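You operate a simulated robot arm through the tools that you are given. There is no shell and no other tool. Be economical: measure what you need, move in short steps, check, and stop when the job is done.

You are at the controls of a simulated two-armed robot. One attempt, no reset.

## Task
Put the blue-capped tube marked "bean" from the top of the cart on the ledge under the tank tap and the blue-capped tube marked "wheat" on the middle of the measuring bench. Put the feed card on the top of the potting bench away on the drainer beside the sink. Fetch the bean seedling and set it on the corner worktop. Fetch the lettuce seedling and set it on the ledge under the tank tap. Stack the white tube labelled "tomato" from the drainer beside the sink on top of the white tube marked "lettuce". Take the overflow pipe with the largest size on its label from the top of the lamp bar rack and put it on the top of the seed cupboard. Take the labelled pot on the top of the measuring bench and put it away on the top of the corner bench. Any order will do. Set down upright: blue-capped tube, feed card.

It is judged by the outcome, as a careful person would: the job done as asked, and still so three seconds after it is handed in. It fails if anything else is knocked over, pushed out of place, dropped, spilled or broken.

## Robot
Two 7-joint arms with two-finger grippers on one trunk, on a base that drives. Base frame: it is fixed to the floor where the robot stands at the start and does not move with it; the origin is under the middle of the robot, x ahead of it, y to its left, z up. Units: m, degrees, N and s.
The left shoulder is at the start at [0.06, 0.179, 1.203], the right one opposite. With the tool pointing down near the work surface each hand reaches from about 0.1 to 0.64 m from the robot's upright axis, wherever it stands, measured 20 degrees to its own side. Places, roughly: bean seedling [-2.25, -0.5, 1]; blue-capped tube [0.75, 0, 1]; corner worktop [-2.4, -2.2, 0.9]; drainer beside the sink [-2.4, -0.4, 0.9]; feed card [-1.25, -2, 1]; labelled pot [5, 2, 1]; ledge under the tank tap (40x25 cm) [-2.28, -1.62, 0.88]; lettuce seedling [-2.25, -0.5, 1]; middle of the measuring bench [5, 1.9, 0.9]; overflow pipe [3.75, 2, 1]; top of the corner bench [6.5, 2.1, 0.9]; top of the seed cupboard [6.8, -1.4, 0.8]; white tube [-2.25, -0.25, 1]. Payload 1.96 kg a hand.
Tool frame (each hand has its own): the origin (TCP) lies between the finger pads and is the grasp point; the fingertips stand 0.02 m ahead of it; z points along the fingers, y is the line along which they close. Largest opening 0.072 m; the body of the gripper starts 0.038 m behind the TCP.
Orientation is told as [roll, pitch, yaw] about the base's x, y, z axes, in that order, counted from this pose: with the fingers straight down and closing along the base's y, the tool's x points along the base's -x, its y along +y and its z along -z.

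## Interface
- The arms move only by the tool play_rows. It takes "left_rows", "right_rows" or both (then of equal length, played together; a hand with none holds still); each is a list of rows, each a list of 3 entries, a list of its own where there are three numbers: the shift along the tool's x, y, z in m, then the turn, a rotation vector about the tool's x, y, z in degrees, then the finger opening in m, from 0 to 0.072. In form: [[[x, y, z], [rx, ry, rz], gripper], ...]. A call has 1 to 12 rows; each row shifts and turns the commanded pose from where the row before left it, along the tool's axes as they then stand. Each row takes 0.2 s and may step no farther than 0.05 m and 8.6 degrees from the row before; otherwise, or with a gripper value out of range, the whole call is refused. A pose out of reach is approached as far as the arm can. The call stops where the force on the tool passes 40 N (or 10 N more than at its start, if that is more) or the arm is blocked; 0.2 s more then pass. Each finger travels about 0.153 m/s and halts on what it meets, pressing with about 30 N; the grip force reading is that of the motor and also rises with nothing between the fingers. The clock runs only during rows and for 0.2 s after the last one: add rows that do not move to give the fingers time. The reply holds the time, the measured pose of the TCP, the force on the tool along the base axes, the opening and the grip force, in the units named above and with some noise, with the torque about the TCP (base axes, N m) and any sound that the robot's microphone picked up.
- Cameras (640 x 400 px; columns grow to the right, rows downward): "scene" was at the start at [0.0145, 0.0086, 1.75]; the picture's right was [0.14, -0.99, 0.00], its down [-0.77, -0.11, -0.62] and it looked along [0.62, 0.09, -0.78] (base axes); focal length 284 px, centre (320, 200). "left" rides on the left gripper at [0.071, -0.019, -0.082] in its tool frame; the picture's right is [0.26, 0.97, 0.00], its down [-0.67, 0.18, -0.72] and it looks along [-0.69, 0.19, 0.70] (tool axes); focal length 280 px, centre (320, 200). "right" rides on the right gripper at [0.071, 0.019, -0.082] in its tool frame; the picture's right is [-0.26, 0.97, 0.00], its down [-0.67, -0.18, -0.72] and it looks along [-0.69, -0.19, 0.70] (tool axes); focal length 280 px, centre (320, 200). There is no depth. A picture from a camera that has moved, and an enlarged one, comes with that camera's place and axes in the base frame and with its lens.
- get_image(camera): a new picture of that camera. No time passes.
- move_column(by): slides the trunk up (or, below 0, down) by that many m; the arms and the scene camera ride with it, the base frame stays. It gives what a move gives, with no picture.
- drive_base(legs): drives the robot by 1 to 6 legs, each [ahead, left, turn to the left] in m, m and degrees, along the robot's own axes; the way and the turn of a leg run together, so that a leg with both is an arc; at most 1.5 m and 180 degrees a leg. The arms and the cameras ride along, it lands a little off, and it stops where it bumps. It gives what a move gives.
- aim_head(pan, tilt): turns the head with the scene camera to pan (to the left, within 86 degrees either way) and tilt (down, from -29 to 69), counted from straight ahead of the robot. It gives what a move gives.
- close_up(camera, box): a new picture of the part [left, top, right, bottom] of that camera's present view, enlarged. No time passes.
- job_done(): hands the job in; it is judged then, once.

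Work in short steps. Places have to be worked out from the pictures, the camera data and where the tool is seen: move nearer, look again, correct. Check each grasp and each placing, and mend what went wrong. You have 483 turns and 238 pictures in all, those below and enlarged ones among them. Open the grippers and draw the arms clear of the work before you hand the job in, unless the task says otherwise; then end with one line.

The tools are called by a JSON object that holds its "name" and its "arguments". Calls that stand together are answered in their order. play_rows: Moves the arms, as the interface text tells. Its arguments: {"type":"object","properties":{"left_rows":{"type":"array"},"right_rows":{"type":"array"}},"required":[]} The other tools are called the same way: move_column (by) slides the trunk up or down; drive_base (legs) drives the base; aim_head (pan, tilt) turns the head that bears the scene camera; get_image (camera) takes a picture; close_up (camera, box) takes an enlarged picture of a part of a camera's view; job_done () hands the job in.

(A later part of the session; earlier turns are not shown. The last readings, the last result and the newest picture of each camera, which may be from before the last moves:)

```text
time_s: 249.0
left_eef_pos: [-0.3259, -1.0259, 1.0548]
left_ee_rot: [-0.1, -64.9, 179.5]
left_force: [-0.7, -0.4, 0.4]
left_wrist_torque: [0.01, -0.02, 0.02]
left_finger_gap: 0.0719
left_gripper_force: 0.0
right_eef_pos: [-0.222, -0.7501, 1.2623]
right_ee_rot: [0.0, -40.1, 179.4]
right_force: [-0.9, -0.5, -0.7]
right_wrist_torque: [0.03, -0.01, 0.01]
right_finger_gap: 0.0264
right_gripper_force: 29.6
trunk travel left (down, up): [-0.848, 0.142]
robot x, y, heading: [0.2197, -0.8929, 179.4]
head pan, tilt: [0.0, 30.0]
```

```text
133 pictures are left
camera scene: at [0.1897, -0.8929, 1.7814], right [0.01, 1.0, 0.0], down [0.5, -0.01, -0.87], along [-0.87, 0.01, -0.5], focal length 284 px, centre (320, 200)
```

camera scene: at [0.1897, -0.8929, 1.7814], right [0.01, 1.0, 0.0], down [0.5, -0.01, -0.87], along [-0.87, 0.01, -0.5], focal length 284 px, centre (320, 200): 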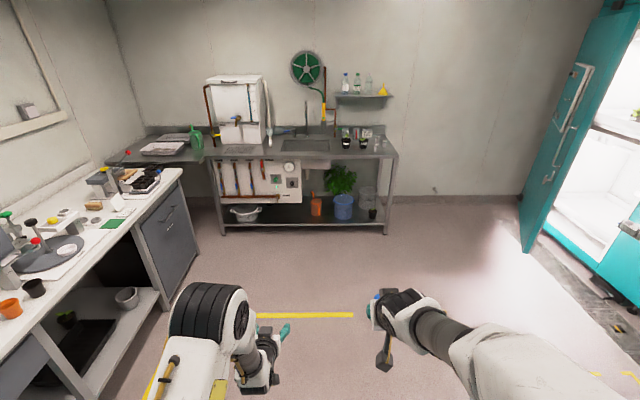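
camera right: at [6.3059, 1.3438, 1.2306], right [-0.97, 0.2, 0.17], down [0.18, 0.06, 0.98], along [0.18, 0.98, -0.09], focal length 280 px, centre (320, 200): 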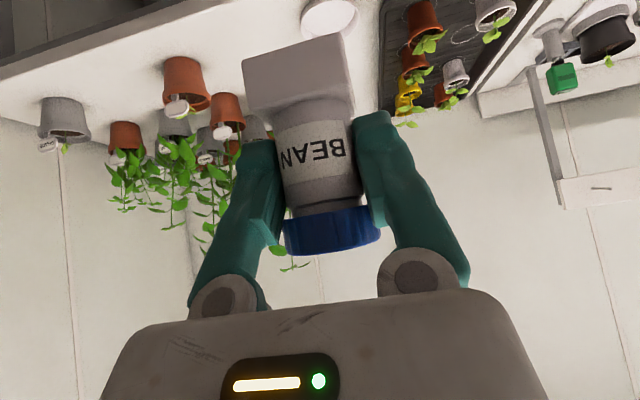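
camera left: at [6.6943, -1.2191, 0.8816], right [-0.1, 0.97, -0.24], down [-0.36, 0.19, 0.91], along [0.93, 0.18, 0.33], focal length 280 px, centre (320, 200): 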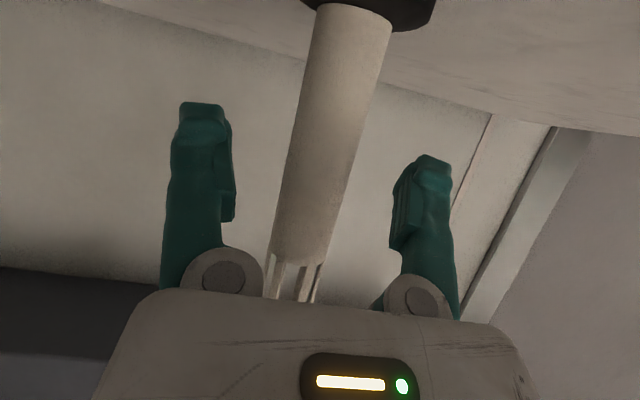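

The sink wall is ahead. Zoom to identify the drainer items and the tank ledge.

{"name": "close_up", "arguments": {"camera": "scene", "box": [100, 60, 280, 180]}}

{"name": "close_up", "arguments": {"camera": "scene", "box": [260, 80, 410, 180]}}

{"name": "close_up", "arguments": {"camera": "scene", "box": [0, 150, 180, 300]}}

```text
3.33 times, centred on (190, 120) of scene
camera zoom: at [0.1897, -0.8929, 1.7814], right [0.01, 1.0, 0.0], down [0.5, -0.01, -0.87], along [-0.87, 0.01, -0.5], focal length 948 px, centre (753, 467)
```

zoom: 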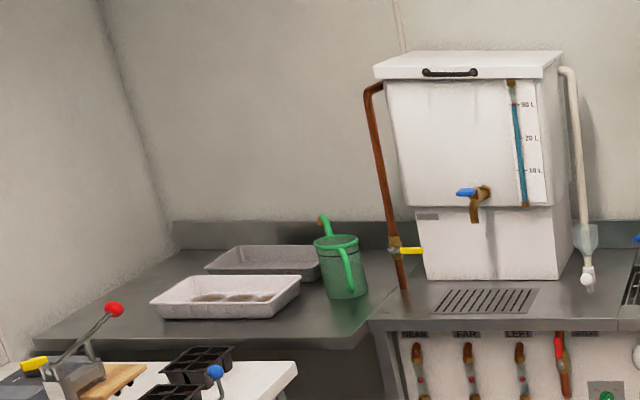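

```text
4.00 times, centred on (335, 130) of scene
camera zoom: at [0.1897, -0.8929, 1.7814], right [0.01, 1.0, 0.0], down [0.5, -0.01, -0.87], along [-0.87, 0.01, -0.5], focal length 1137 px, centre (260, 480)
```

zoom: 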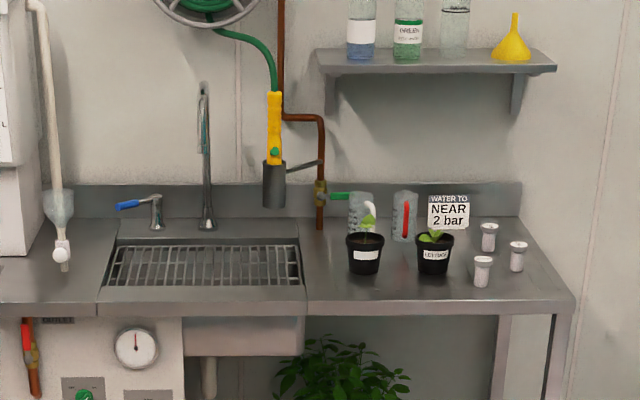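

```text
2.67 times, centred on (90, 225) of scene
camera zoom: at [0.1897, -0.8929, 1.7814], right [0.01, 1.0, 0.0], down [0.5, -0.01, -0.87], along [-0.87, 0.01, -0.5], focal length 758 px, centre (933, 133)
```

zoom: 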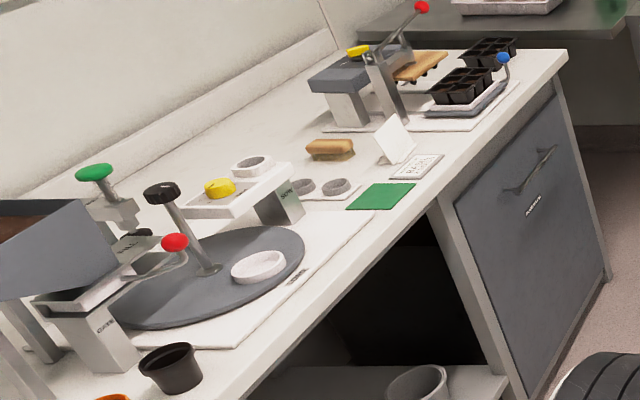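

Clear picture: the tank ledge with the slotted plate (≈[-2.25, -1.58]), drainer with two black seedling pots and three white tubes, feed card on the potting bench. I drive toward the ledge and look closer.

{"name": "drive_base", "arguments": {"legs": [[1.3, 0.3, 0.6], [0.2, 0.1, 0]]}}

{"name": "aim_head", "arguments": {"pan": 10, "tilt": 40}}

{"name": "get_image", "arguments": {"camera": "scene"}}

```text
time_s: 257.1
left_eef_pos: [-1.8502, -1.4268, 1.0535]
left_ee_rot: [-0.1, -64.8, -179.7]
left_force: [-0.5, 0.4, 0.3]
left_wrist_torque: [0.0, -0.01, 0.03]
left_finger_gap: 0.072
left_gripper_force: 0.0
right_eef_pos: [-1.7507, -1.151, 1.262]
right_ee_rot: [0.1, -40.0, -179.7]
right_force: [0.6, 0.8, -0.6]
right_wrist_torque: [0.0, -0.04, -0.05]
right_finger_gap: 0.0261
right_gripper_force: 29.7
trunk travel left (down, up): [-0.848, 0.142]
robot x, y, heading: [-1.3054, -1.2822, -179.8]
head pan, tilt: [0.0, 30.0]
```

```text
time_s: 257.8
left_eef_pos: [-1.8525, -1.4279, 1.0533]
left_ee_rot: [-0.2, -64.8, -179.6]
left_force: [0.4, -0.7, 0.4]
left_wrist_torque: [0.04, 0.02, -0.02]
left_finger_gap: 0.0721
left_gripper_force: 0.0
right_eef_pos: [-1.7511, -1.1502, 1.2632]
right_ee_rot: [0.0, -39.9, -179.7]
right_force: [-0.2, -0.4, 0.2]
right_wrist_torque: [0.03, 0.0, 0.02]
right_finger_gap: 0.0264
right_gripper_force: 29.5
trunk travel left (down, up): [-0.848, 0.142]
robot x, y, heading: [-1.3067, -1.2841, -179.6]
head pan, tilt: [10.0, 40.0]
```

```text
129 pictures are left
camera scene: at [-1.3321, -1.3015, 1.766], right [-0.18, 0.98, 0.0], down [0.63, 0.11, -0.77], along [-0.75, -0.14, -0.64], focal length 284 px, centre (320, 200)
```

scene: 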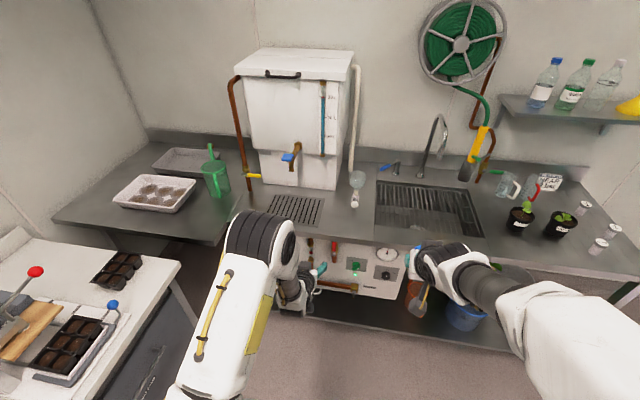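

Ledge centre confirmed near [-2.28, -1.6]. I clear the left hand to the side and move closer for placing BEAN at about [-2.23, -1.50].

{"name": "play_rows", "arguments": {"left_rows": [[[-0.0097, 0.03, -0.0266], [0, 0, 0], 0.072], [[-0.0097, 0.03, -0.0266], [0, 0, 0], 0.072], [[-0.0097, 0.03, -0.0266], [0, 0, 0], 0.072], [[-0.0097, 0.03, -0.0266], [0, 0, 0], 0.072], [[-0.0097, 0.03, -0.0266], [0, 0, 0], 0.072], [[0, 0, 0], [0, 0, 0], 0.072]]}}

{"name": "drive_base", "arguments": {"legs": [[0.3, 0.07, -0.3]]}}

{"name": "get_image", "arguments": {"camera": "scene"}}

```text
time_s: 259.2
left_eef_pos: [-1.7512, -1.5761, 1.1548]
left_ee_rot: [-0.1, -64.9, -179.6]
left_force: [-0.2, 0.2, 0.7]
left_wrist_torque: [0.0, -0.03, 0.04]
left_finger_gap: 0.0721
left_gripper_force: 0.1
right_eef_pos: [-1.7509, -1.1498, 1.2621]
right_ee_rot: [0.1, -40.1, -179.7]
right_force: [-0.3, 0.4, -0.8]
right_wrist_torque: [-0.02, -0.02, -0.02]
right_finger_gap: 0.0265
right_gripper_force: 30.5
trunk travel left (down, up): [-0.848, 0.142]
robot x, y, heading: [-1.3066, -1.2845, -179.8]
head pan, tilt: [10.0, 40.0]
```

```text
time_s: 261.3
left_eef_pos: [-2.0546, -1.6462, 1.1541]
left_ee_rot: [0.0, -64.9, -180.0]
left_force: [0.2, -0.4, 0.8]
left_wrist_torque: [-0.01, -0.03, -0.02]
left_finger_gap: 0.0723
left_gripper_force: 0.1
right_eef_pos: [-2.0532, -1.2181, 1.2628]
right_ee_rot: [0.0, -40.0, -180.0]
right_force: [-0.3, 0.6, 0.0]
right_wrist_torque: [0.02, 0.0, 0.02]
right_finger_gap: 0.026
right_gripper_force: 29.7
trunk travel left (down, up): [-0.848, 0.142]
robot x, y, heading: [-1.6118, -1.3498, -179.8]
head pan, tilt: [10.0, 40.0]
```

```text
128 pictures are left
camera scene: at [-1.6337, -1.3711, 1.766], right [-0.17, 0.98, 0.0], down [0.63, 0.11, -0.77], along [-0.75, -0.13, -0.64], focal length 284 px, centre (320, 200)
```

scene: 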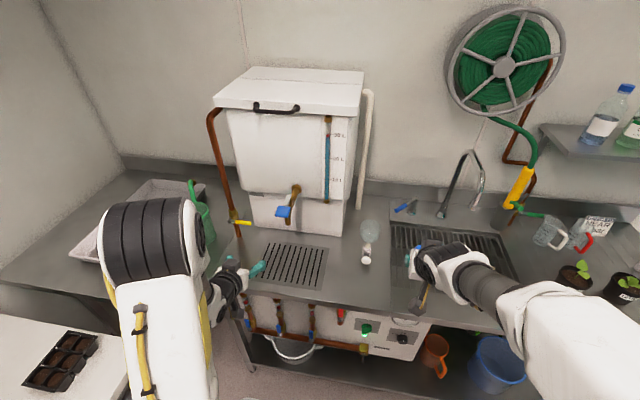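

Now swing BEAN over to the ledge's right part, staying in front of the tap.

{"name": "play_rows", "arguments": {"right_rows": [[[0.0022, 0.034, 0.0215], [0, 0, 0], 0.0], [[0.0022, 0.034, 0.0215], [0, 0, 0], 0.0], [[0.0022, 0.034, 0.0215], [0, 0, 0], 0.0], [[0.0022, 0.034, 0.0215], [0, 0, 0], 0.0], [[0.0022, 0.034, 0.0215], [0, 0, 0], 0.0], [[0.0022, 0.034, 0.0215], [0, 0, 0], 0.0], [[0.0022, 0.034, 0.0215], [0, 0, 0], 0.0], [[0.0022, 0.034, 0.0215], [0, 0, 0], 0.0], [[0, 0, 0], [0, 0, 0], 0.0]]}}

{"name": "get_image", "arguments": {"camera": "right"}}

{"name": "get_image", "arguments": {"camera": "scene"}}

```text
time_s: 263.3
left_eef_pos: [-2.0555, -1.6447, 1.1546]
left_ee_rot: [-0.2, -64.9, -179.9]
left_force: [-0.8, 0.5, 0.0]
left_wrist_torque: [0.02, -0.03, 0.05]
left_finger_gap: 0.0722
left_gripper_force: 0.0
right_eef_pos: [-2.1516, -1.4885, 1.1206]
right_ee_rot: [0.1, -40.0, -180.0]
right_force: [-0.3, 0.3, 0.1]
right_wrist_torque: [0.0, -0.02, 0.01]
right_finger_gap: 0.0263
right_gripper_force: 29.9
trunk travel left (down, up): [-0.848, 0.142]
robot x, y, heading: [-1.6103, -1.3531, -180.1]
head pan, tilt: [10.0, 40.0]
```

```text
127 pictures are left
camera right: at [-2.0429, -1.5077, 1.138], right [-0.2, -0.97, 0.17], down [-0.06, 0.18, 0.98], along [-0.98, 0.19, -0.09], focal length 280 px, centre (320, 200)
```

right: 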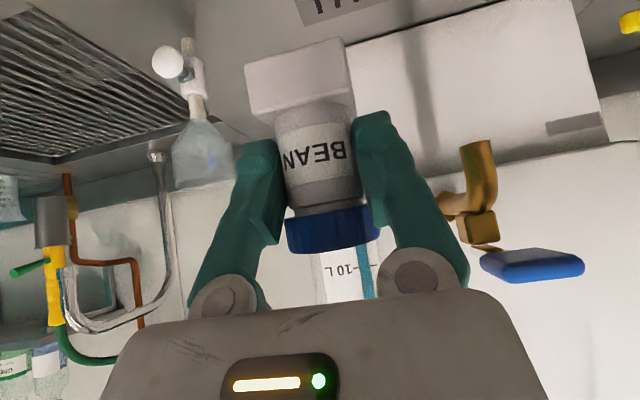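

```text
126 pictures are left
camera scene: at [-1.635, -1.3705, 1.766], right [-0.17, 0.98, 0.0], down [0.63, 0.11, -0.77], along [-0.75, -0.13, -0.64], focal length 284 px, centre (320, 200)
```

scene: 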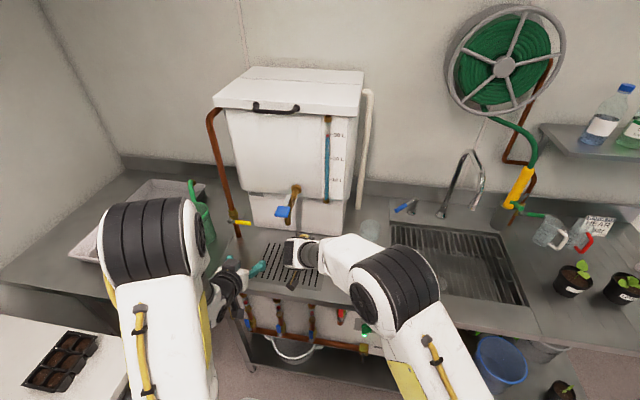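

Tap nose is at about [-2.28, -1.59, 1.11], clear of my path. Move forward-down to z≈0.985.

{"name": "play_rows", "arguments": {"right_rows": [[[0.0068, 0, 0.0384], [0, 0, 0], 0.0], [[0.0068, 0, 0.0384], [0, 0, 0], 0.0], [[0.0068, 0, 0.0384], [0, 0, 0], 0.0], [[0.0068, 0, 0.0384], [0, 0, 0], 0.0], [[0, 0, 0], [0, 0, 0], 0.0]]}}

{"name": "get_image", "arguments": {"camera": "right"}}

{"name": "close_up", "arguments": {"camera": "scene", "box": [220, 200, 400, 320]}}

```text
time_s: 264.5
left_eef_pos: [-2.0563, -1.6451, 1.1538]
left_ee_rot: [-0.2, -64.9, -179.7]
left_force: [0.0, -0.1, 0.1]
left_wrist_torque: [-0.01, 0.01, -0.02]
left_finger_gap: 0.0721
left_gripper_force: 0.1
right_eef_pos: [-2.2288, -1.489, 0.9857]
right_ee_rot: [0.1, -40.0, -180.0]
right_force: [-0.5, -0.3, -0.9]
right_wrist_torque: [0.01, -0.04, 0.0]
right_finger_gap: 0.026
right_gripper_force: 29.7
trunk travel left (down, up): [-0.848, 0.142]
robot x, y, heading: [-1.6096, -1.3554, -180.0]
head pan, tilt: [10.0, 40.0]
```

```text
125 pictures are left
camera right: at [-2.1205, -1.5077, 1.003], right [-0.2, -0.97, 0.17], down [-0.06, 0.18, 0.98], along [-0.98, 0.19, -0.09], focal length 280 px, centre (320, 200)
```

right: 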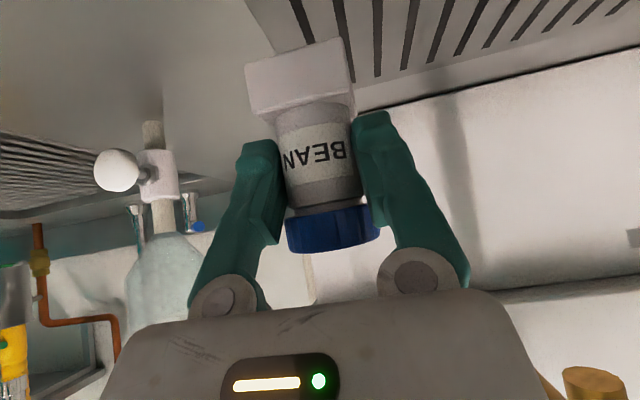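

```text
3.33 times, centred on (310, 260) of scene
camera zoom: at [-1.6344, -1.3714, 1.766], right [-0.17, 0.98, 0.0], down [0.63, 0.11, -0.77], along [-0.75, -0.13, -0.64], focal length 948 px, centre (353, 0)
```

zoom: 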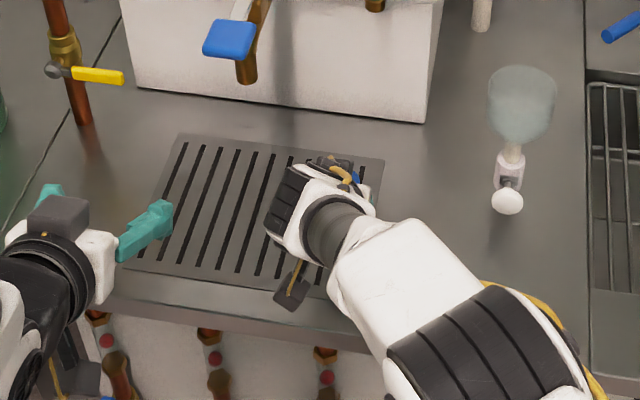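

I nudge it 3 cm further onto the slotted plate while lowering, then step to contact.

{"name": "play_rows", "arguments": {"right_rows": [[[0.002, 0.015, 0.018], [0, 0, 0], 0.0], [[0.002, 0.015, 0.018], [0, 0, 0], 0.0], [[0, 0, 0], [0, 0, 0], 0.0]]}}

{"name": "play_rows", "arguments": {"right_rows": [[[0.0039, 0, 0.0046], [0, 0, 0], 0.0], [[0.0039, 0, 0.0046], [0, 0, 0], 0.0], [[0, 0, 0], [0, 0, 0], 0.0]]}}

{"name": "play_rows", "arguments": {"right_rows": [[[0.0026, 0, 0.0031], [0, 0, 0], 0.0], [[0, 0, 0], [0, 0, 0], 0.0]]}}

{"name": "play_rows", "arguments": {"right_rows": [[[0.0026, 0, 0.0031], [0, 0, 0], 0.0], [[0, 0, 0], [0, 0, 0], 0.0]]}}

```text
time_s: 265.3
left_eef_pos: [-2.0572, -1.6448, 1.1536]
left_ee_rot: [-0.2, -64.8, -179.7]
left_force: [0.0, -0.1, -0.9]
left_wrist_torque: [0.0, 0.0, -0.04]
left_finger_gap: 0.0721
left_gripper_force: 0.1
right_eef_pos: [-2.2312, -1.5134, 0.9627]
right_ee_rot: [0.0, -40.0, -180.0]
right_force: [-0.4, -0.5, 0.1]
right_wrist_torque: [0.0, -0.02, -0.02]
right_finger_gap: 0.0263
right_gripper_force: 29.9
right hand out of reach, approached as far as the arm can: row 2
trunk travel left (down, up): [-0.848, 0.142]
robot x, y, heading: [-1.6113, -1.3543, -180.0]
head pan, tilt: [10.0, 40.0]
```

```text
time_s: 266.1
left_eef_pos: [-2.0562, -1.6461, 1.1538]
left_ee_rot: [-0.2, -64.8, -179.8]
left_force: [0.3, -0.5, 0.6]
left_wrist_torque: [0.04, 0.0, -0.01]
left_finger_gap: 0.0721
left_gripper_force: 0.2
right_eef_pos: [-2.2297, -1.5097, 0.9526]
right_ee_rot: [0.0, -40.0, -180.0]
right_force: [0.4, 0.8, -0.7]
right_wrist_torque: [-0.03, 0.03, -0.01]
right_finger_gap: 0.0265
right_gripper_force: 29.7
right hand out of reach, approached as far as the arm can: row 2
trunk travel left (down, up): [-0.848, 0.142]
robot x, y, heading: [-1.6111, -1.3535, -179.8]
head pan, tilt: [10.0, 40.0]
```

```text
time_s: 266.7
left_eef_pos: [-2.0557, -1.6453, 1.154]
left_ee_rot: [-0.2, -64.8, -179.8]
left_force: [0.0, 0.6, -0.2]
left_wrist_torque: [0.01, 0.01, 0.02]
left_finger_gap: 0.072
left_gripper_force: 0.1
right_eef_pos: [-2.2288, -1.5062, 0.9501]
right_ee_rot: [0.0, -40.0, -180.0]
right_force: [-0.3, 0.3, -1.2]
right_wrist_torque: [0.01, 0.0, 0.04]
right_finger_gap: 0.0262
right_gripper_force: 30.0
trunk travel left (down, up): [-0.848, 0.142]
robot x, y, heading: [-1.6141, -1.3561, -180.1]
head pan, tilt: [10.0, 40.0]
```

```text
time_s: 267.3
left_eef_pos: [-2.0563, -1.6456, 1.155]
left_ee_rot: [-0.2, -64.9, -179.9]
left_force: [-0.8, -0.7, -0.1]
left_wrist_torque: [0.03, -0.01, -0.02]
left_finger_gap: 0.0722
left_gripper_force: 0.1
right_eef_pos: [-2.2287, -1.5062, 0.9477]
right_ee_rot: [0.0, -40.0, -179.9]
right_force: [-0.6, -0.1, -1.2]
right_wrist_torque: [0.03, -0.04, -0.03]
right_finger_gap: 0.0263
right_gripper_force: 29.7
right hand out of reach, approached as far as the arm can: row 1
trunk travel left (down, up): [-0.848, 0.142]
robot x, y, heading: [-1.6108, -1.3555, -179.6]
head pan, tilt: [10.0, 40.0]
```

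The arm is at its reach limit, so I lower the trunk in small steps instead.

{"name": "move_column", "arguments": {"by": -0.01}}

{"name": "move_column", "arguments": {"by": -0.004}}

{"name": "move_column", "arguments": {"by": -0.004}}

```text
time_s: 267.9
left_eef_pos: [-2.0551, -1.645, 1.1436]
left_ee_rot: [-0.3, -64.8, -179.8]
left_force: [-0.1, 0.6, 0.2]
left_wrist_torque: [-0.01, -0.01, -0.02]
left_finger_gap: 0.072
left_gripper_force: 0.1
right_eef_pos: [-2.2289, -1.5056, 0.9366]
right_ee_rot: [0.0, -40.0, -179.9]
right_force: [0.2, -0.2, -0.3]
right_wrist_torque: [0.04, -0.03, -0.01]
right_finger_gap: 0.0261
right_gripper_force: 29.9
trunk travel left (down, up): [-0.838, 0.152]
robot x, y, heading: [-1.6099, -1.3562, -180.2]
head pan, tilt: [10.0, 40.0]
```

```text
time_s: 268.4
left_eef_pos: [-2.0573, -1.6461, 1.1394]
left_ee_rot: [-0.2, -64.8, -179.8]
left_force: [0.4, 0.8, 0.1]
left_wrist_torque: [0.01, -0.01, 0.01]
left_finger_gap: 0.072
left_gripper_force: 0.2
right_eef_pos: [-2.2283, -1.5058, 0.9328]
right_ee_rot: [0.0, -40.0, -180.1]
right_force: [0.4, -0.8, 0.4]
right_wrist_torque: [0.0, 0.06, -0.02]
right_finger_gap: 0.0266
right_gripper_force: 30.3
trunk travel left (down, up): [-0.834, 0.156]
robot x, y, heading: [-1.6101, -1.3535, -180.1]
head pan, tilt: [10.0, 40.0]
```

```text
time_s: 269.0
left_eef_pos: [-2.056, -1.6455, 1.1354]
left_ee_rot: [-0.1, -64.9, -180.0]
left_force: [0.0, -0.4, -0.1]
left_wrist_torque: [-0.01, -0.02, 0.01]
left_finger_gap: 0.0719
left_gripper_force: 0.0
right_eef_pos: [-2.2285, -1.5058, 0.9303]
right_ee_rot: [0.1, -40.1, -180.0]
right_force: [-0.8, 0.8, 5.1]
right_wrist_torque: [0.01, 0.21, 0.03]
right_finger_gap: 0.0263
right_gripper_force: 30.0
trunk travel left (down, up): [-0.83, 0.16]
robot x, y, heading: [-1.612, -1.3529, -179.6]
head pan, tilt: [10.0, 40.0]
```

Contact begins. One more 2 mm, then open.

{"name": "move_column", "arguments": {"by": -0.002}}

{"name": "play_rows", "arguments": {"right_rows": [[[0, 0, 0], [0, 0, 0], 0.03], [[0, 0, 0], [0, 0, 0], 0.045], [[0, 0, 0], [0, 0, 0], 0.072], [[0, 0, 0], [0, 0, 0], 0.072]]}}

{"name": "get_image", "arguments": {"camera": "right"}}

```text
time_s: 269.5
left_eef_pos: [-2.0562, -1.6452, 1.1354]
left_ee_rot: [-0.2, -64.8, -179.9]
left_force: [-0.1, 0.9, 0.0]
left_wrist_torque: [0.01, -0.01, 0.01]
left_finger_gap: 0.0719
left_gripper_force: 0.0
right_eef_pos: [-2.2288, -1.5055, 0.9292]
right_ee_rot: [0.3, -40.3, 180.1]
right_force: [-2.8, 0.1, 17.3]
right_wrist_torque: [0.05, 0.58, -0.01]
right_finger_gap: 0.0261
right_gripper_force: 30.1
trunk travel left (down, up): [-0.828, 0.162]
robot x, y, heading: [-1.6069, -1.3586, -179.9]
head pan, tilt: [10.0, 40.0]
```

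```text
time_s: 270.5
left_eef_pos: [-2.0567, -1.6457, 1.1346]
left_ee_rot: [-0.2, -64.8, -179.9]
left_force: [-0.1, 0.6, -0.5]
left_wrist_torque: [0.0, -0.01, 0.03]
left_finger_gap: 0.0718
left_gripper_force: 0.0
right_eef_pos: [-2.2279, -1.5063, 0.9268]
right_ee_rot: [0.0, -40.0, -180.0]
right_force: [0.5, 1.2, 0.3]
right_wrist_torque: [-0.01, -0.01, -0.03]
right_finger_gap: 0.072
right_gripper_force: 0.1
trunk travel left (down, up): [-0.828, 0.162]
robot x, y, heading: [-1.6113, -1.3547, -180.4]
head pan, tilt: [10.0, 40.0]
```

```text
123 pictures are left
camera right: at [-2.1197, -1.5249, 0.9441], right [-0.2, -0.97, 0.17], down [-0.06, 0.18, 0.98], along [-0.98, 0.19, -0.09], focal length 280 px, centre (320, 200)
```

right: 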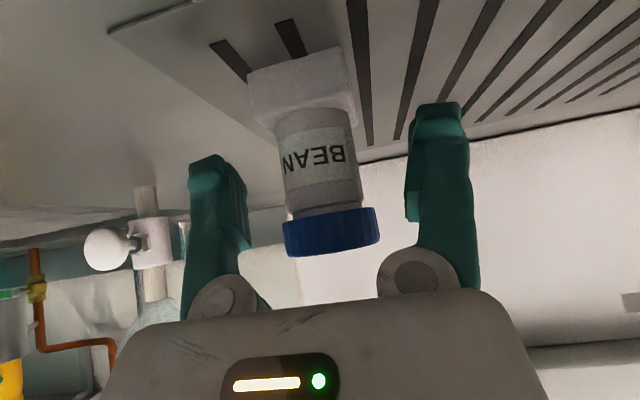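

BEAN stands on the slotted plate. Retract along the tool axis, then back off.

{"name": "play_rows", "arguments": {"right_rows": [[[0, 0, -0.02], [0, 0, 0], 0.072], [[0, 0, -0.04], [0, 0, 0], 0.072], [[0, 0, -0.04], [0, 0, 0], 0.072], [[0, 0, -0.04], [0, 0, 0], 0.072], [[0, -0.04, -0.02], [0, 0, 0], 0.072], [[0, -0.04, -0.02], [0, 0, 0], 0.072], [[0, -0.04, 0], [0, 0, 0], 0.072], [[0, 0, 0], [0, 0, 0], 0.072]]}}

{"name": "get_image", "arguments": {"camera": "scene"}}

```text
time_s: 272.3
left_eef_pos: [-2.0565, -1.6462, 1.1332]
left_ee_rot: [-0.2, -64.7, -179.9]
left_force: [0.0, 0.5, -0.4]
left_wrist_torque: [0.01, 0.04, 0.0]
left_finger_gap: 0.072
left_gripper_force: 0.0
right_eef_pos: [-2.1128, -1.3864, 1.0662]
right_ee_rot: [0.0, -40.0, -180.0]
right_force: [-0.2, -0.4, 0.1]
right_wrist_torque: [0.02, 0.01, -0.01]
right_finger_gap: 0.0721
right_gripper_force: 0.0
trunk travel left (down, up): [-0.828, 0.162]
robot x, y, heading: [-1.61, -1.3517, -180.1]
head pan, tilt: [10.0, 40.0]
```

```text
122 pictures are left
camera scene: at [-1.6353, -1.3721, 1.746], right [-0.17, 0.98, 0.0], down [0.63, 0.11, -0.77], along [-0.75, -0.13, -0.64], focal length 284 px, centre (320, 200)
```

scene: 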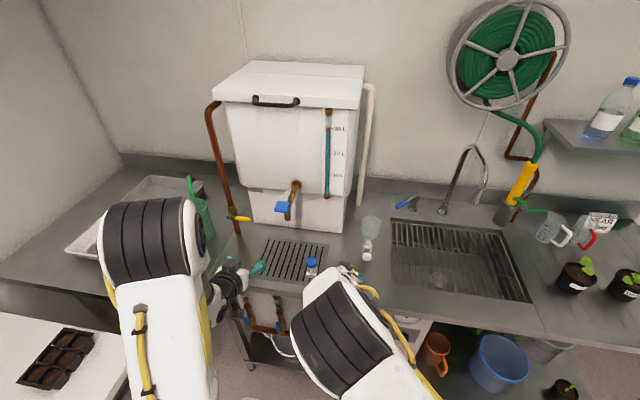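

BEAN placed. Back away and strafe to the drainer.

{"name": "drive_base", "arguments": {"legs": [[-0.35, 0, 0.1], [0, -0.95, 0]]}}

{"name": "aim_head", "arguments": {"pan": 0, "tilt": 35}}

{"name": "get_image", "arguments": {"camera": "scene"}}

```text
time_s: 279.1
left_eef_pos: [-1.6999, -0.696, 1.1342]
left_ee_rot: [-0.3, -64.8, -179.8]
left_force: [0.2, -0.2, -0.8]
left_wrist_torque: [0.03, -0.03, 0.0]
left_finger_gap: 0.0721
left_gripper_force: 0.1
right_eef_pos: [-1.7559, -0.4349, 1.0649]
right_ee_rot: [0.0, -40.0, -179.9]
right_force: [-0.9, 0.2, -0.3]
right_wrist_torque: [0.04, 0.0, 0.02]
right_finger_gap: 0.0721
right_gripper_force: 0.2
trunk travel left (down, up): [-0.828, 0.162]
robot x, y, heading: [-1.2518, -0.4037, -180.0]
head pan, tilt: [10.0, 40.0]
```

```text
time_s: 279.9
left_eef_pos: [-1.6983, -0.6955, 1.1332]
left_ee_rot: [0.0, -64.8, -179.7]
left_force: [-1.2, 0.1, 0.1]
left_wrist_torque: [-0.01, 0.0, 0.03]
left_finger_gap: 0.0724
left_gripper_force: 0.0
right_eef_pos: [-1.7567, -0.4353, 1.0647]
right_ee_rot: [0.1, -40.0, -180.0]
right_force: [0.2, -0.4, -1.0]
right_wrist_torque: [-0.03, 0.03, 0.03]
right_finger_gap: 0.0719
right_gripper_force: 0.0
trunk travel left (down, up): [-0.828, 0.162]
robot x, y, heading: [-1.2552, -0.4018, -179.9]
head pan, tilt: [0.0, 35.0]
```

```text
121 pictures are left
camera scene: at [-1.2823, -0.4052, 1.7535], right [0.0, 1.0, 0.0], down [0.57, 0.0, -0.82], along [-0.82, 0.0, -0.57], focal length 284 px, centre (320, 200)
```

scene: 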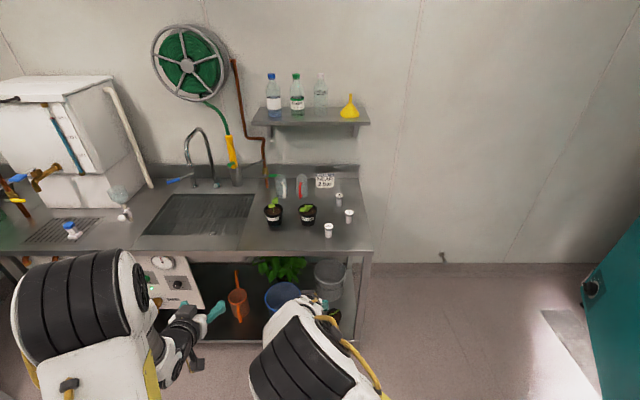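

{"name": "close_up", "arguments": {"camera": "scene", "box": [250, 165, 370, 245]}}

{"name": "close_up", "arguments": {"camera": "scene", "box": [315, 185, 365, 240]}}

```text
5.00 times, centred on (310, 205) of scene
camera zoom: at [-1.2823, -0.4052, 1.7535], right [0.0, 1.0, 0.0], down [0.57, 0.0, -0.82], along [-0.82, 0.0, -0.57], focal length 1421 px, centre (370, 175)
```

zoom: 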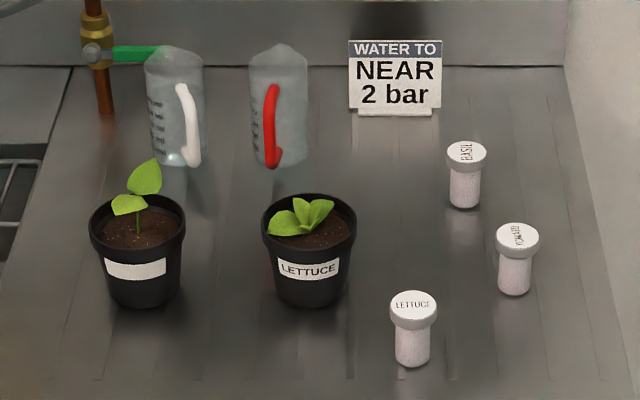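

```text
7.27 times, centred on (340, 212) of scene
camera zoom: at [-1.2823, -0.4052, 1.7535], right [0.0, 1.0, 0.0], down [0.57, 0.0, -0.82], along [-0.82, 0.0, -0.57], focal length 2067 px, centre (174, 109)
```

zoom: 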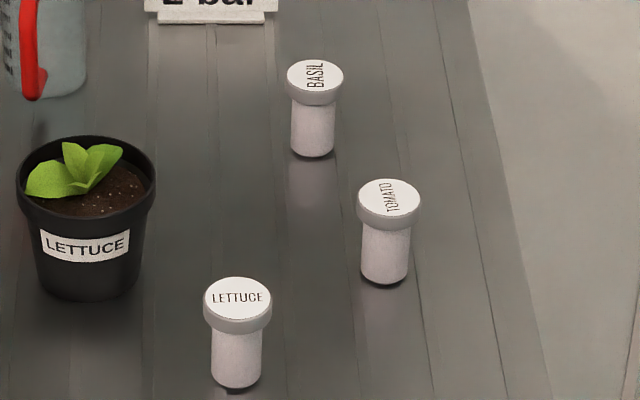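

Tubes: LETTUCE (front), TOMATO, BASIL; seedling pots: one labelled LETTUCE, the other to its left. I raise the right hand and drive in to pick TOMATO (≈[-2.355, -0.266]).

{"name": "play_rows", "arguments": {"right_rows": [[[-0.0257, 0, -0.0306], [0, 0, 0], 0.072], [[-0.0257, 0, -0.0306], [0, 0, 0], 0.072], [[0, 0, 0], [0, 0, 0], 0.072]]}}

{"name": "drive_base", "arguments": {"legs": [[0.41, 0, 0]]}}

{"name": "aim_head", "arguments": {"pan": 0, "tilt": 50}}

{"name": "get_image", "arguments": {"camera": "scene"}}

{"name": "get_image", "arguments": {"camera": "right"}}

```text
time_s: 280.7
left_eef_pos: [-1.6996, -0.6945, 1.1335]
left_ee_rot: [-0.3, -64.8, -179.6]
left_force: [0.9, -0.1, 1.4]
left_wrist_torque: [0.0, 0.02, 0.04]
left_finger_gap: 0.0721
left_gripper_force: 0.0
right_eef_pos: [-1.7565, -0.4348, 1.1441]
right_ee_rot: [0.0, -39.9, -179.8]
right_force: [-0.5, 0.5, 0.4]
right_wrist_torque: [0.01, -0.02, -0.01]
right_finger_gap: 0.072
right_gripper_force: 0.0
trunk travel left (down, up): [-0.828, 0.162]
robot x, y, heading: [-1.2501, -0.4053, -180.0]
head pan, tilt: [0.0, 35.0]
```

```text
time_s: 283.2
left_eef_pos: [-2.1149, -0.6923, 1.1332]
left_ee_rot: [-0.2, -64.9, 180.0]
left_force: [0.9, 0.4, 0.2]
left_wrist_torque: [-0.01, -0.01, -0.02]
left_finger_gap: 0.0718
left_gripper_force: 0.0
right_eef_pos: [-2.17, -0.4327, 1.1445]
right_ee_rot: [0.0, -40.0, 179.8]
right_force: [0.5, 0.4, -0.2]
right_wrist_torque: [0.0, 0.0, -0.02]
right_finger_gap: 0.0721
right_gripper_force: 0.1
trunk travel left (down, up): [-0.828, 0.162]
robot x, y, heading: [-1.6684, -0.403, 179.5]
head pan, tilt: [0.0, 35.0]
```

```text
time_s: 284.0
left_eef_pos: [-2.1166, -0.6914, 1.1324]
left_ee_rot: [-0.2, -64.8, 180.0]
left_force: [0.1, 0.4, 0.3]
left_wrist_torque: [0.0, 0.05, 0.02]
left_finger_gap: 0.0719
left_gripper_force: 0.1
right_eef_pos: [-2.1714, -0.4327, 1.1424]
right_ee_rot: [0.0, -40.0, 179.9]
right_force: [-0.6, -0.5, 0.7]
right_wrist_torque: [-0.02, -0.02, -0.03]
right_finger_gap: 0.0721
right_gripper_force: 0.1
trunk travel left (down, up): [-0.828, 0.162]
robot x, y, heading: [-1.6716, -0.4031, 179.8]
head pan, tilt: [0.0, 50.0]
```

```text
118 pictures are left
camera scene: at [-1.6873, -0.405, 1.7319], right [0.0, 1.0, 0.0], down [0.77, 0.0, -0.64], along [-0.64, 0.0, -0.77], focal length 284 px, centre (320, 200)
```

scene: 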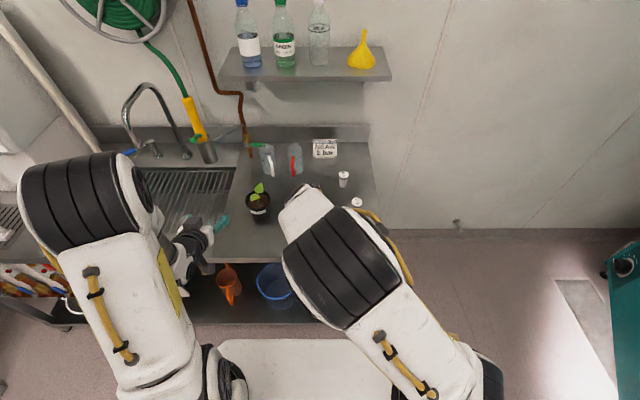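

```text
117 pictures are left
camera right: at [-2.063, -0.452, 1.1611], right [-0.2, -0.96, 0.17], down [-0.06, 0.18, 0.98], along [-0.98, 0.19, -0.09], focal length 280 px, centre (320, 200)
```

right: 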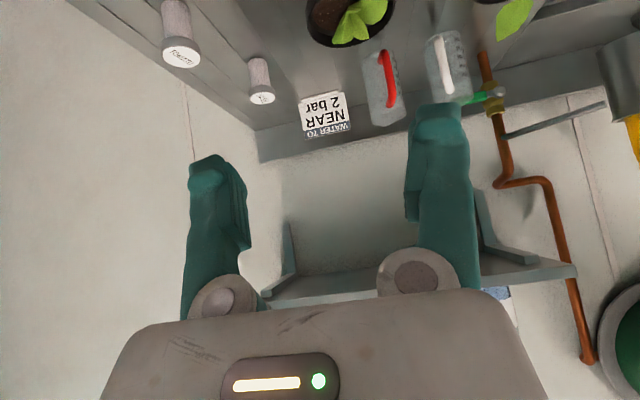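

TOMATO cap ≈ [-2.338, -0.268, 0.936] from both cameras. Move to a pre-grasp 9 cm short.

{"name": "play_rows", "arguments": {"right_rows": [[[0.0014, -0.0275, 0.03], [0, 0, 0], 0.072], [[0.0014, -0.0275, 0.03], [0, 0, 0], 0.072], [[0.0014, -0.0275, 0.03], [0, 0, 0], 0.072], [[0.0014, -0.0275, 0.03], [0, 0, 0], 0.072], [[0.0014, -0.0275, 0.03], [0, 0, 0], 0.072], [[0.0014, -0.0275, 0.03], [0, 0, 0], 0.072], [[0, 0, 0], [0, 0, 0], 0.072]]}}

{"name": "get_image", "arguments": {"camera": "right"}}

```text
time_s: 285.6
left_eef_pos: [-2.1144, -0.693, 1.1329]
left_ee_rot: [-0.3, -64.9, -180.0]
left_force: [0.6, 1.1, 0.3]
left_wrist_torque: [0.0, 0.02, -0.02]
left_finger_gap: 0.072
left_gripper_force: 0.2
right_eef_pos: [-2.279, -0.2635, 0.9994]
right_ee_rot: [-0.1, -40.0, 179.9]
right_force: [0.3, -0.1, -0.4]
right_wrist_torque: [0.05, -0.03, 0.02]
right_finger_gap: 0.072
right_gripper_force: 0.1
trunk travel left (down, up): [-0.828, 0.162]
robot x, y, heading: [-1.6695, -0.406, 179.8]
head pan, tilt: [0.0, 50.0]
```

```text
116 pictures are left
camera right: at [-2.1705, -0.2844, 1.0172], right [-0.2, -0.96, 0.17], down [-0.06, 0.18, 0.98], along [-0.98, 0.19, -0.09], focal length 280 px, centre (320, 200)
```

right: 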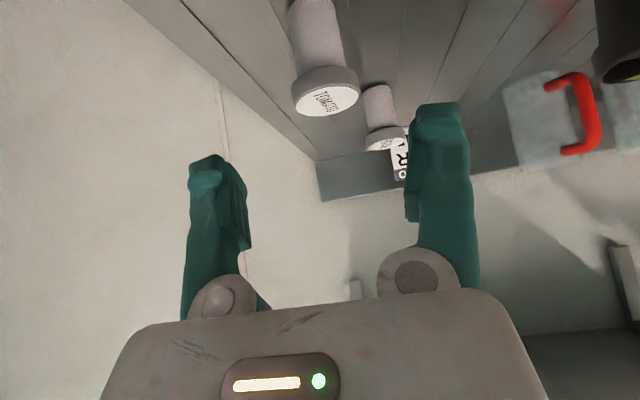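

Aligned. Advance and close on the cap.

{"name": "play_rows", "arguments": {"right_rows": [[[-0.0017, 0, 0.033], [0, 0, 0], 0.072], [[-0.0017, 0, 0.033], [0, 0, 0], 0.072], [[-0.0016, 0, 0.03], [0, 0, 0], 0.072], [[0, 0, 0], [0, 0, 0], 0.072], [[0, 0, 0], [0, 0, 0], 0.04], [[0, 0, 0], [0, 0, 0], 0.0], [[0, 0, 0], [0, 0, 0], 0.0]]}}

{"name": "get_image", "arguments": {"camera": "right"}}

```text
time_s: 287.2
left_eef_pos: [-2.1158, -0.6921, 1.1341]
left_ee_rot: [-0.3, -64.8, 180.0]
left_force: [-0.1, 0.1, -0.2]
left_wrist_torque: [0.01, 0.01, 0.03]
left_finger_gap: 0.072
left_gripper_force: 0.1
right_eef_pos: [-2.3433, -0.2676, 0.9297]
right_ee_rot: [0.0, -40.0, 179.9]
right_force: [0.5, 0.4, -0.3]
right_wrist_torque: [-0.02, -0.01, 0.01]
right_finger_gap: 0.0373
right_gripper_force: 30.1
trunk travel left (down, up): [-0.828, 0.162]
robot x, y, heading: [-1.6685, -0.3981, 179.9]
head pan, tilt: [0.0, 50.0]
```

```text
115 pictures are left
camera right: at [-2.2361, -0.2869, 0.9478], right [-0.2, -0.96, 0.17], down [-0.06, 0.18, 0.98], along [-0.98, 0.19, -0.09], focal length 280 px, centre (320, 200)
```

right: 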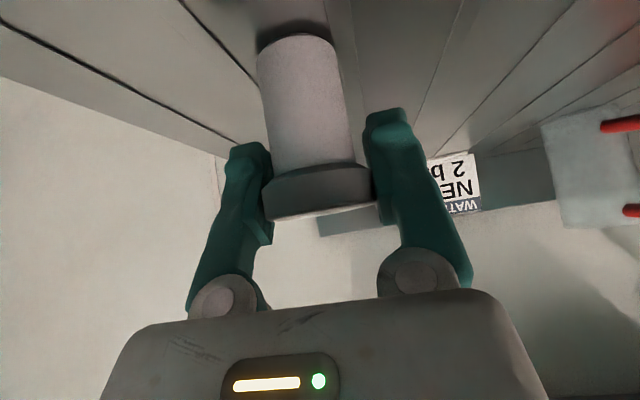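

TOMATO gripped by its cap (37 mm). Lift 12 cm and move back toward above the LETTUCE tube, then look.

{"name": "play_rows", "arguments": {"right_rows": [[[-0.0128, 0, -0.0153], [0, 0, 0], 0.0], [[-0.0257, 0, -0.0306], [0, 0, 0], 0.0], [[-0.0257, 0, -0.0306], [0, 0, 0], 0.0], [[-0.0128, 0, -0.0153], [0, 0, 0], 0.0], [[0.025, 0.02, -0.02], [0, 0, 0], 0.0], [[0.025, 0.02, -0.02], [0, 0, 0], 0.0], [[0, 0, 0], [0, 0, 0], 0.0]]}}

{"name": "get_image", "arguments": {"camera": "right"}}

{"name": "get_image", "arguments": {"camera": "scene"}}

```text
time_s: 288.8
left_eef_pos: [-2.117, -0.6914, 1.1332]
left_ee_rot: [-0.1, -64.8, 179.9]
left_force: [-0.7, 0.6, 0.8]
left_wrist_torque: [-0.04, 0.01, 0.05]
left_finger_gap: 0.072
left_gripper_force: 0.2
right_eef_pos: [-2.2803, -0.3066, 1.0485]
right_ee_rot: [0.2, -40.0, 179.7]
right_force: [0.6, -0.2, -0.8]
right_wrist_torque: [0.0, 0.01, 0.0]
right_finger_gap: 0.037
right_gripper_force: 29.7
trunk travel left (down, up): [-0.828, 0.162]
robot x, y, heading: [-1.6671, -0.4032, 180.0]
head pan, tilt: [0.0, 50.0]
```

```text
114 pictures are left
camera right: at [-2.1727, -0.3257, 1.0663], right [-0.2, -0.96, 0.17], down [-0.06, 0.18, 0.98], along [-0.98, 0.19, -0.09], focal length 280 px, centre (320, 200)
```

right: 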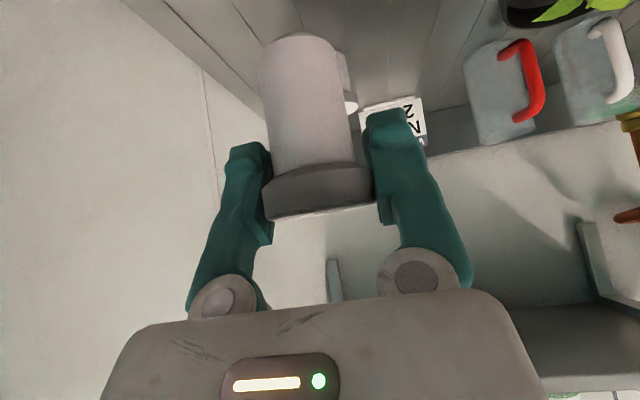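

```text
113 pictures are left
camera scene: at [-1.688, -0.4038, 1.7318], right [0.0, 1.0, 0.0], down [0.77, 0.0, -0.64], along [-0.64, 0.0, -0.77], focal length 284 px, centre (320, 200)
```

scene: 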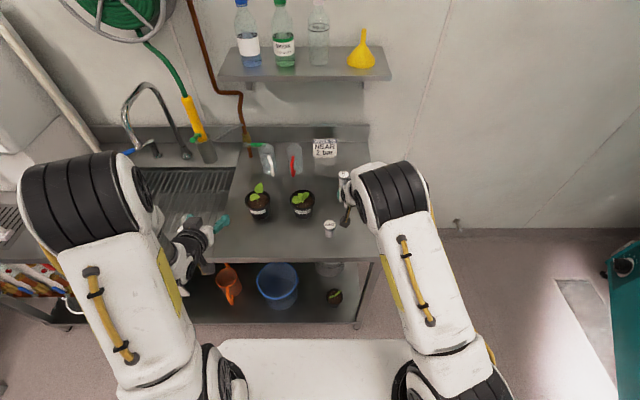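

I zoom on the LETTUCE tube for its exact spot.

{"name": "close_up", "arguments": {"camera": "scene", "box": [295, 155, 375, 255]}}

```text
4.00 times, centred on (335, 205) of scene
camera zoom: at [-1.688, -0.4038, 1.7318], right [0.0, 1.0, 0.0], down [0.77, 0.0, -0.64], along [-0.64, 0.0, -0.77], focal length 1137 px, centre (260, 180)
```

zoom: 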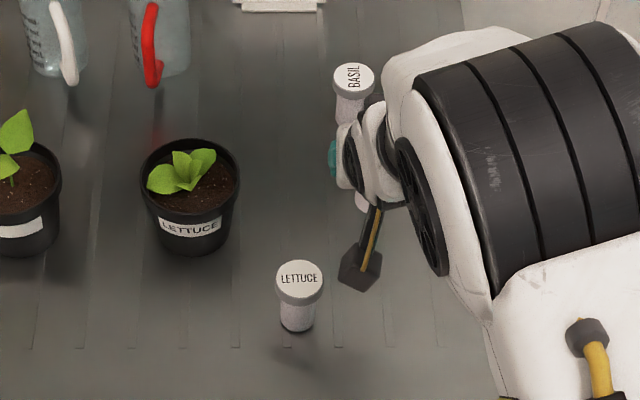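

LETTUCE tube relative to TOMATO's old spot: (+0.098, −0.0985), so TCP goal is [-2.245, -0.366]. Move above it with ~4 cm clearance.

{"name": "play_rows", "arguments": {"right_rows": [[[0.0193, 0.0295, -0.0041], [0, 0, 0], 0.0], [[0.0193, 0.0295, -0.0041], [0, 0, 0], 0.0], [[0, 0, 0], [0, 0, 0], 0.0]]}}

{"name": "get_image", "arguments": {"camera": "right"}}

{"name": "close_up", "arguments": {"camera": "scene", "box": [295, 155, 375, 255]}}

```text
time_s: 289.6
left_eef_pos: [-2.117, -0.6902, 1.1329]
left_ee_rot: [-0.1, -64.9, 179.9]
left_force: [-0.7, -0.3, -0.8]
left_wrist_torque: [-0.03, 0.01, -0.01]
left_finger_gap: 0.0721
left_gripper_force: 0.1
right_eef_pos: [-2.2471, -0.365, 1.029]
right_ee_rot: [0.1, -40.0, 179.8]
right_force: [-0.3, -0.6, -0.1]
right_wrist_torque: [-0.01, 0.02, -0.01]
right_finger_gap: 0.0371
right_gripper_force: 30.0
trunk travel left (down, up): [-0.828, 0.162]
robot x, y, heading: [-1.6677, -0.4018, 180.0]
head pan, tilt: [0.0, 50.0]
```

```text
111 pictures are left
camera right: at [-2.1384, -0.3839, 1.0464], right [-0.2, -0.96, 0.17], down [-0.06, 0.18, 0.98], along [-0.98, 0.19, -0.09], focal length 280 px, centre (320, 200)
```

right: 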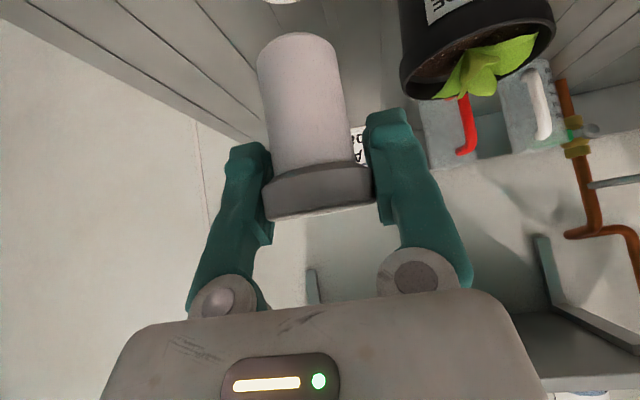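

```text
4.00 times, centred on (335, 205) of scene
camera zoom: at [-1.687, -0.4038, 1.7318], right [0.0, 1.0, 0.0], down [0.77, 0.0, -0.64], along [-0.64, 0.0, -0.77], focal length 1137 px, centre (260, 180)
```

zoom: 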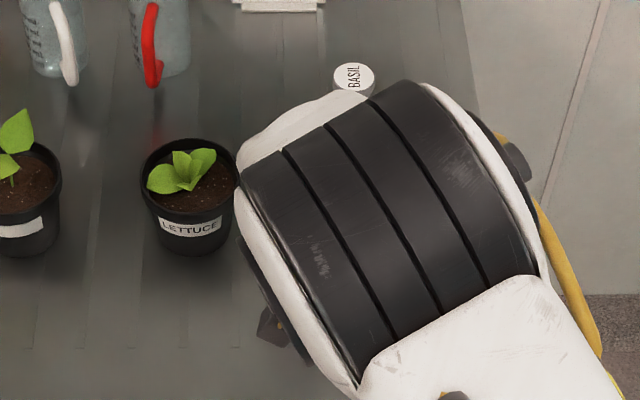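

The LETTUCE cap's far edge shows just below; estimate its centre ≈ [-2.244, -0.36]. I shift 4 mm and lower 2 cm to compare better.

{"name": "play_rows", "arguments": {"right_rows": [[[0.0023, -0.004, 0], [0, 0, 0], 0.0], [[0.0129, 0, 0.0153], [0, 0, 0], 0.0], [[0, 0, 0], [0, 0, 0], 0.0]]}}

{"name": "close_up", "arguments": {"camera": "right", "box": [220, 0, 420, 125]}}

```text
time_s: 290.4
left_eef_pos: [-2.1155, -0.6915, 1.1339]
left_ee_rot: [-0.2, -64.8, 180.0]
left_force: [-0.5, -0.5, 0.0]
left_wrist_torque: [-0.01, 0.03, -0.02]
left_finger_gap: 0.0722
left_gripper_force: 0.1
right_eef_pos: [-2.2451, -0.3617, 1.0073]
right_ee_rot: [-0.1, -39.9, 179.8]
right_force: [0.0, 0.0, -0.1]
right_wrist_torque: [-0.01, -0.01, 0.0]
right_finger_gap: 0.0371
right_gripper_force: 29.5
trunk travel left (down, up): [-0.828, 0.162]
robot x, y, heading: [-1.6725, -0.4018, 179.7]
head pan, tilt: [0.0, 50.0]
```

```text
3.20 times, centred on (320, 62) of right
camera zoom: at [-2.1358, -0.382, 1.0256], right [-0.2, -0.96, 0.17], down [-0.06, 0.18, 0.98], along [-0.98, 0.19, -0.09], focal length 897 px, centre (320, 640)
```

zoom: 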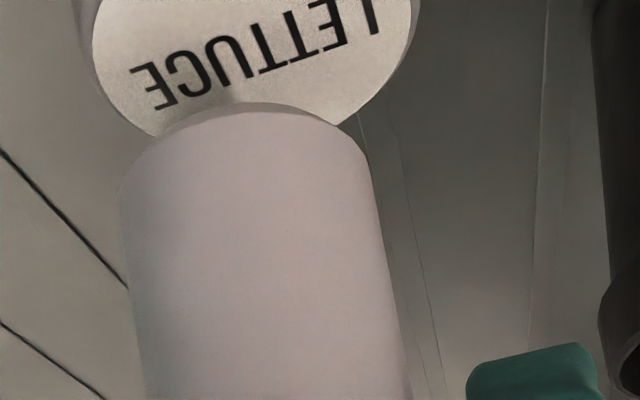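

Both centres agree within 2 mm. I lower with the trunk in small steps until contact.

{"name": "move_column", "arguments": {"by": -0.014}}

{"name": "close_up", "arguments": {"camera": "right", "box": [220, 0, 420, 125]}}

```text
time_s: 291.0
left_eef_pos: [-2.1161, -0.6915, 1.1193]
left_ee_rot: [-0.2, -64.8, 180.0]
left_force: [0.2, 0.0, 0.2]
left_wrist_torque: [-0.02, 0.02, 0.03]
left_finger_gap: 0.0721
left_gripper_force: 0.0
right_eef_pos: [-2.2444, -0.3629, 0.9947]
right_ee_rot: [0.0, -40.0, 179.8]
right_force: [0.0, 0.3, -0.7]
right_wrist_torque: [0.01, 0.02, 0.01]
right_finger_gap: 0.0369
right_gripper_force: 30.0
trunk travel left (down, up): [-0.814, 0.176]
robot x, y, heading: [-1.667, -0.401, 179.5]
head pan, tilt: [0.0, 50.0]
```

```text
3.20 times, centred on (320, 62) of right
camera zoom: at [-2.1359, -0.3817, 1.0116], right [-0.2, -0.96, 0.17], down [-0.06, 0.18, 0.98], along [-0.98, 0.19, -0.09], focal length 897 px, centre (320, 640)
```

zoom: 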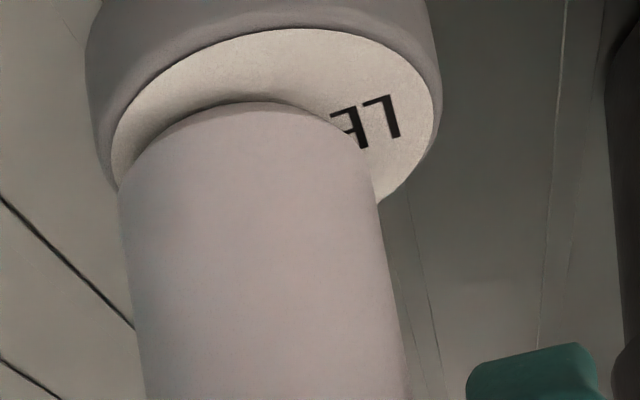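

The held tube is ~4 mm off toward me and 3 mm to one side; I correct and finish lowering.

{"name": "play_rows", "arguments": {"right_rows": [[[-0.0032, 0.003, 0.0027], [0, 0, 0], 0.0], [[0, 0, 0], [0, 0, 0], 0.0]]}}

{"name": "move_column", "arguments": {"by": -0.005}}

{"name": "close_up", "arguments": {"camera": "right", "box": [220, 0, 420, 125]}}

```text
time_s: 291.6
left_eef_pos: [-2.1158, -0.6906, 1.1198]
left_ee_rot: [-0.1, -64.8, 180.0]
left_force: [-0.4, 0.6, -0.5]
left_wrist_torque: [0.01, 0.0, 0.0]
left_finger_gap: 0.0725
left_gripper_force: 0.1
right_eef_pos: [-2.2482, -0.3666, 0.9947]
right_ee_rot: [-0.1, -40.1, 179.8]
right_force: [-0.5, -0.1, -0.5]
right_wrist_torque: [-0.01, 0.01, 0.02]
right_finger_gap: 0.037
right_gripper_force: 29.8
trunk travel left (down, up): [-0.814, 0.176]
robot x, y, heading: [-1.6682, -0.4013, 179.7]
head pan, tilt: [0.0, 50.0]
```

```text
time_s: 292.2
left_eef_pos: [-2.114, -0.6917, 1.1156]
left_ee_rot: [-0.2, -64.9, 180.0]
left_force: [-0.4, 0.3, -0.2]
left_wrist_torque: [0.03, -0.04, 0.02]
left_finger_gap: 0.0719
left_gripper_force: 0.0
right_eef_pos: [-2.2487, -0.3655, 0.9924]
right_ee_rot: [0.1, -40.4, 179.8]
right_force: [1.2, 1.4, 24.1]
right_wrist_torque: [0.04, -0.28, 0.02]
right_finger_gap: 0.0369
right_gripper_force: 30.0
trunk travel left (down, up): [-0.809, 0.181]
robot x, y, heading: [-1.671, -0.4028, 179.9]
head pan, tilt: [0.0, 50.0]
```

```text
3.20 times, centred on (320, 62) of right
camera zoom: at [-2.14, -0.3847, 1.0085], right [-0.2, -0.96, 0.17], down [-0.05, 0.18, 0.98], along [-0.98, 0.19, -0.09], focal length 897 px, centre (320, 640)
```

zoom: 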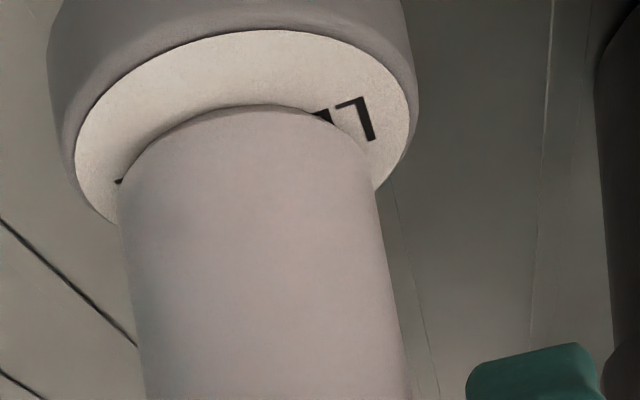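

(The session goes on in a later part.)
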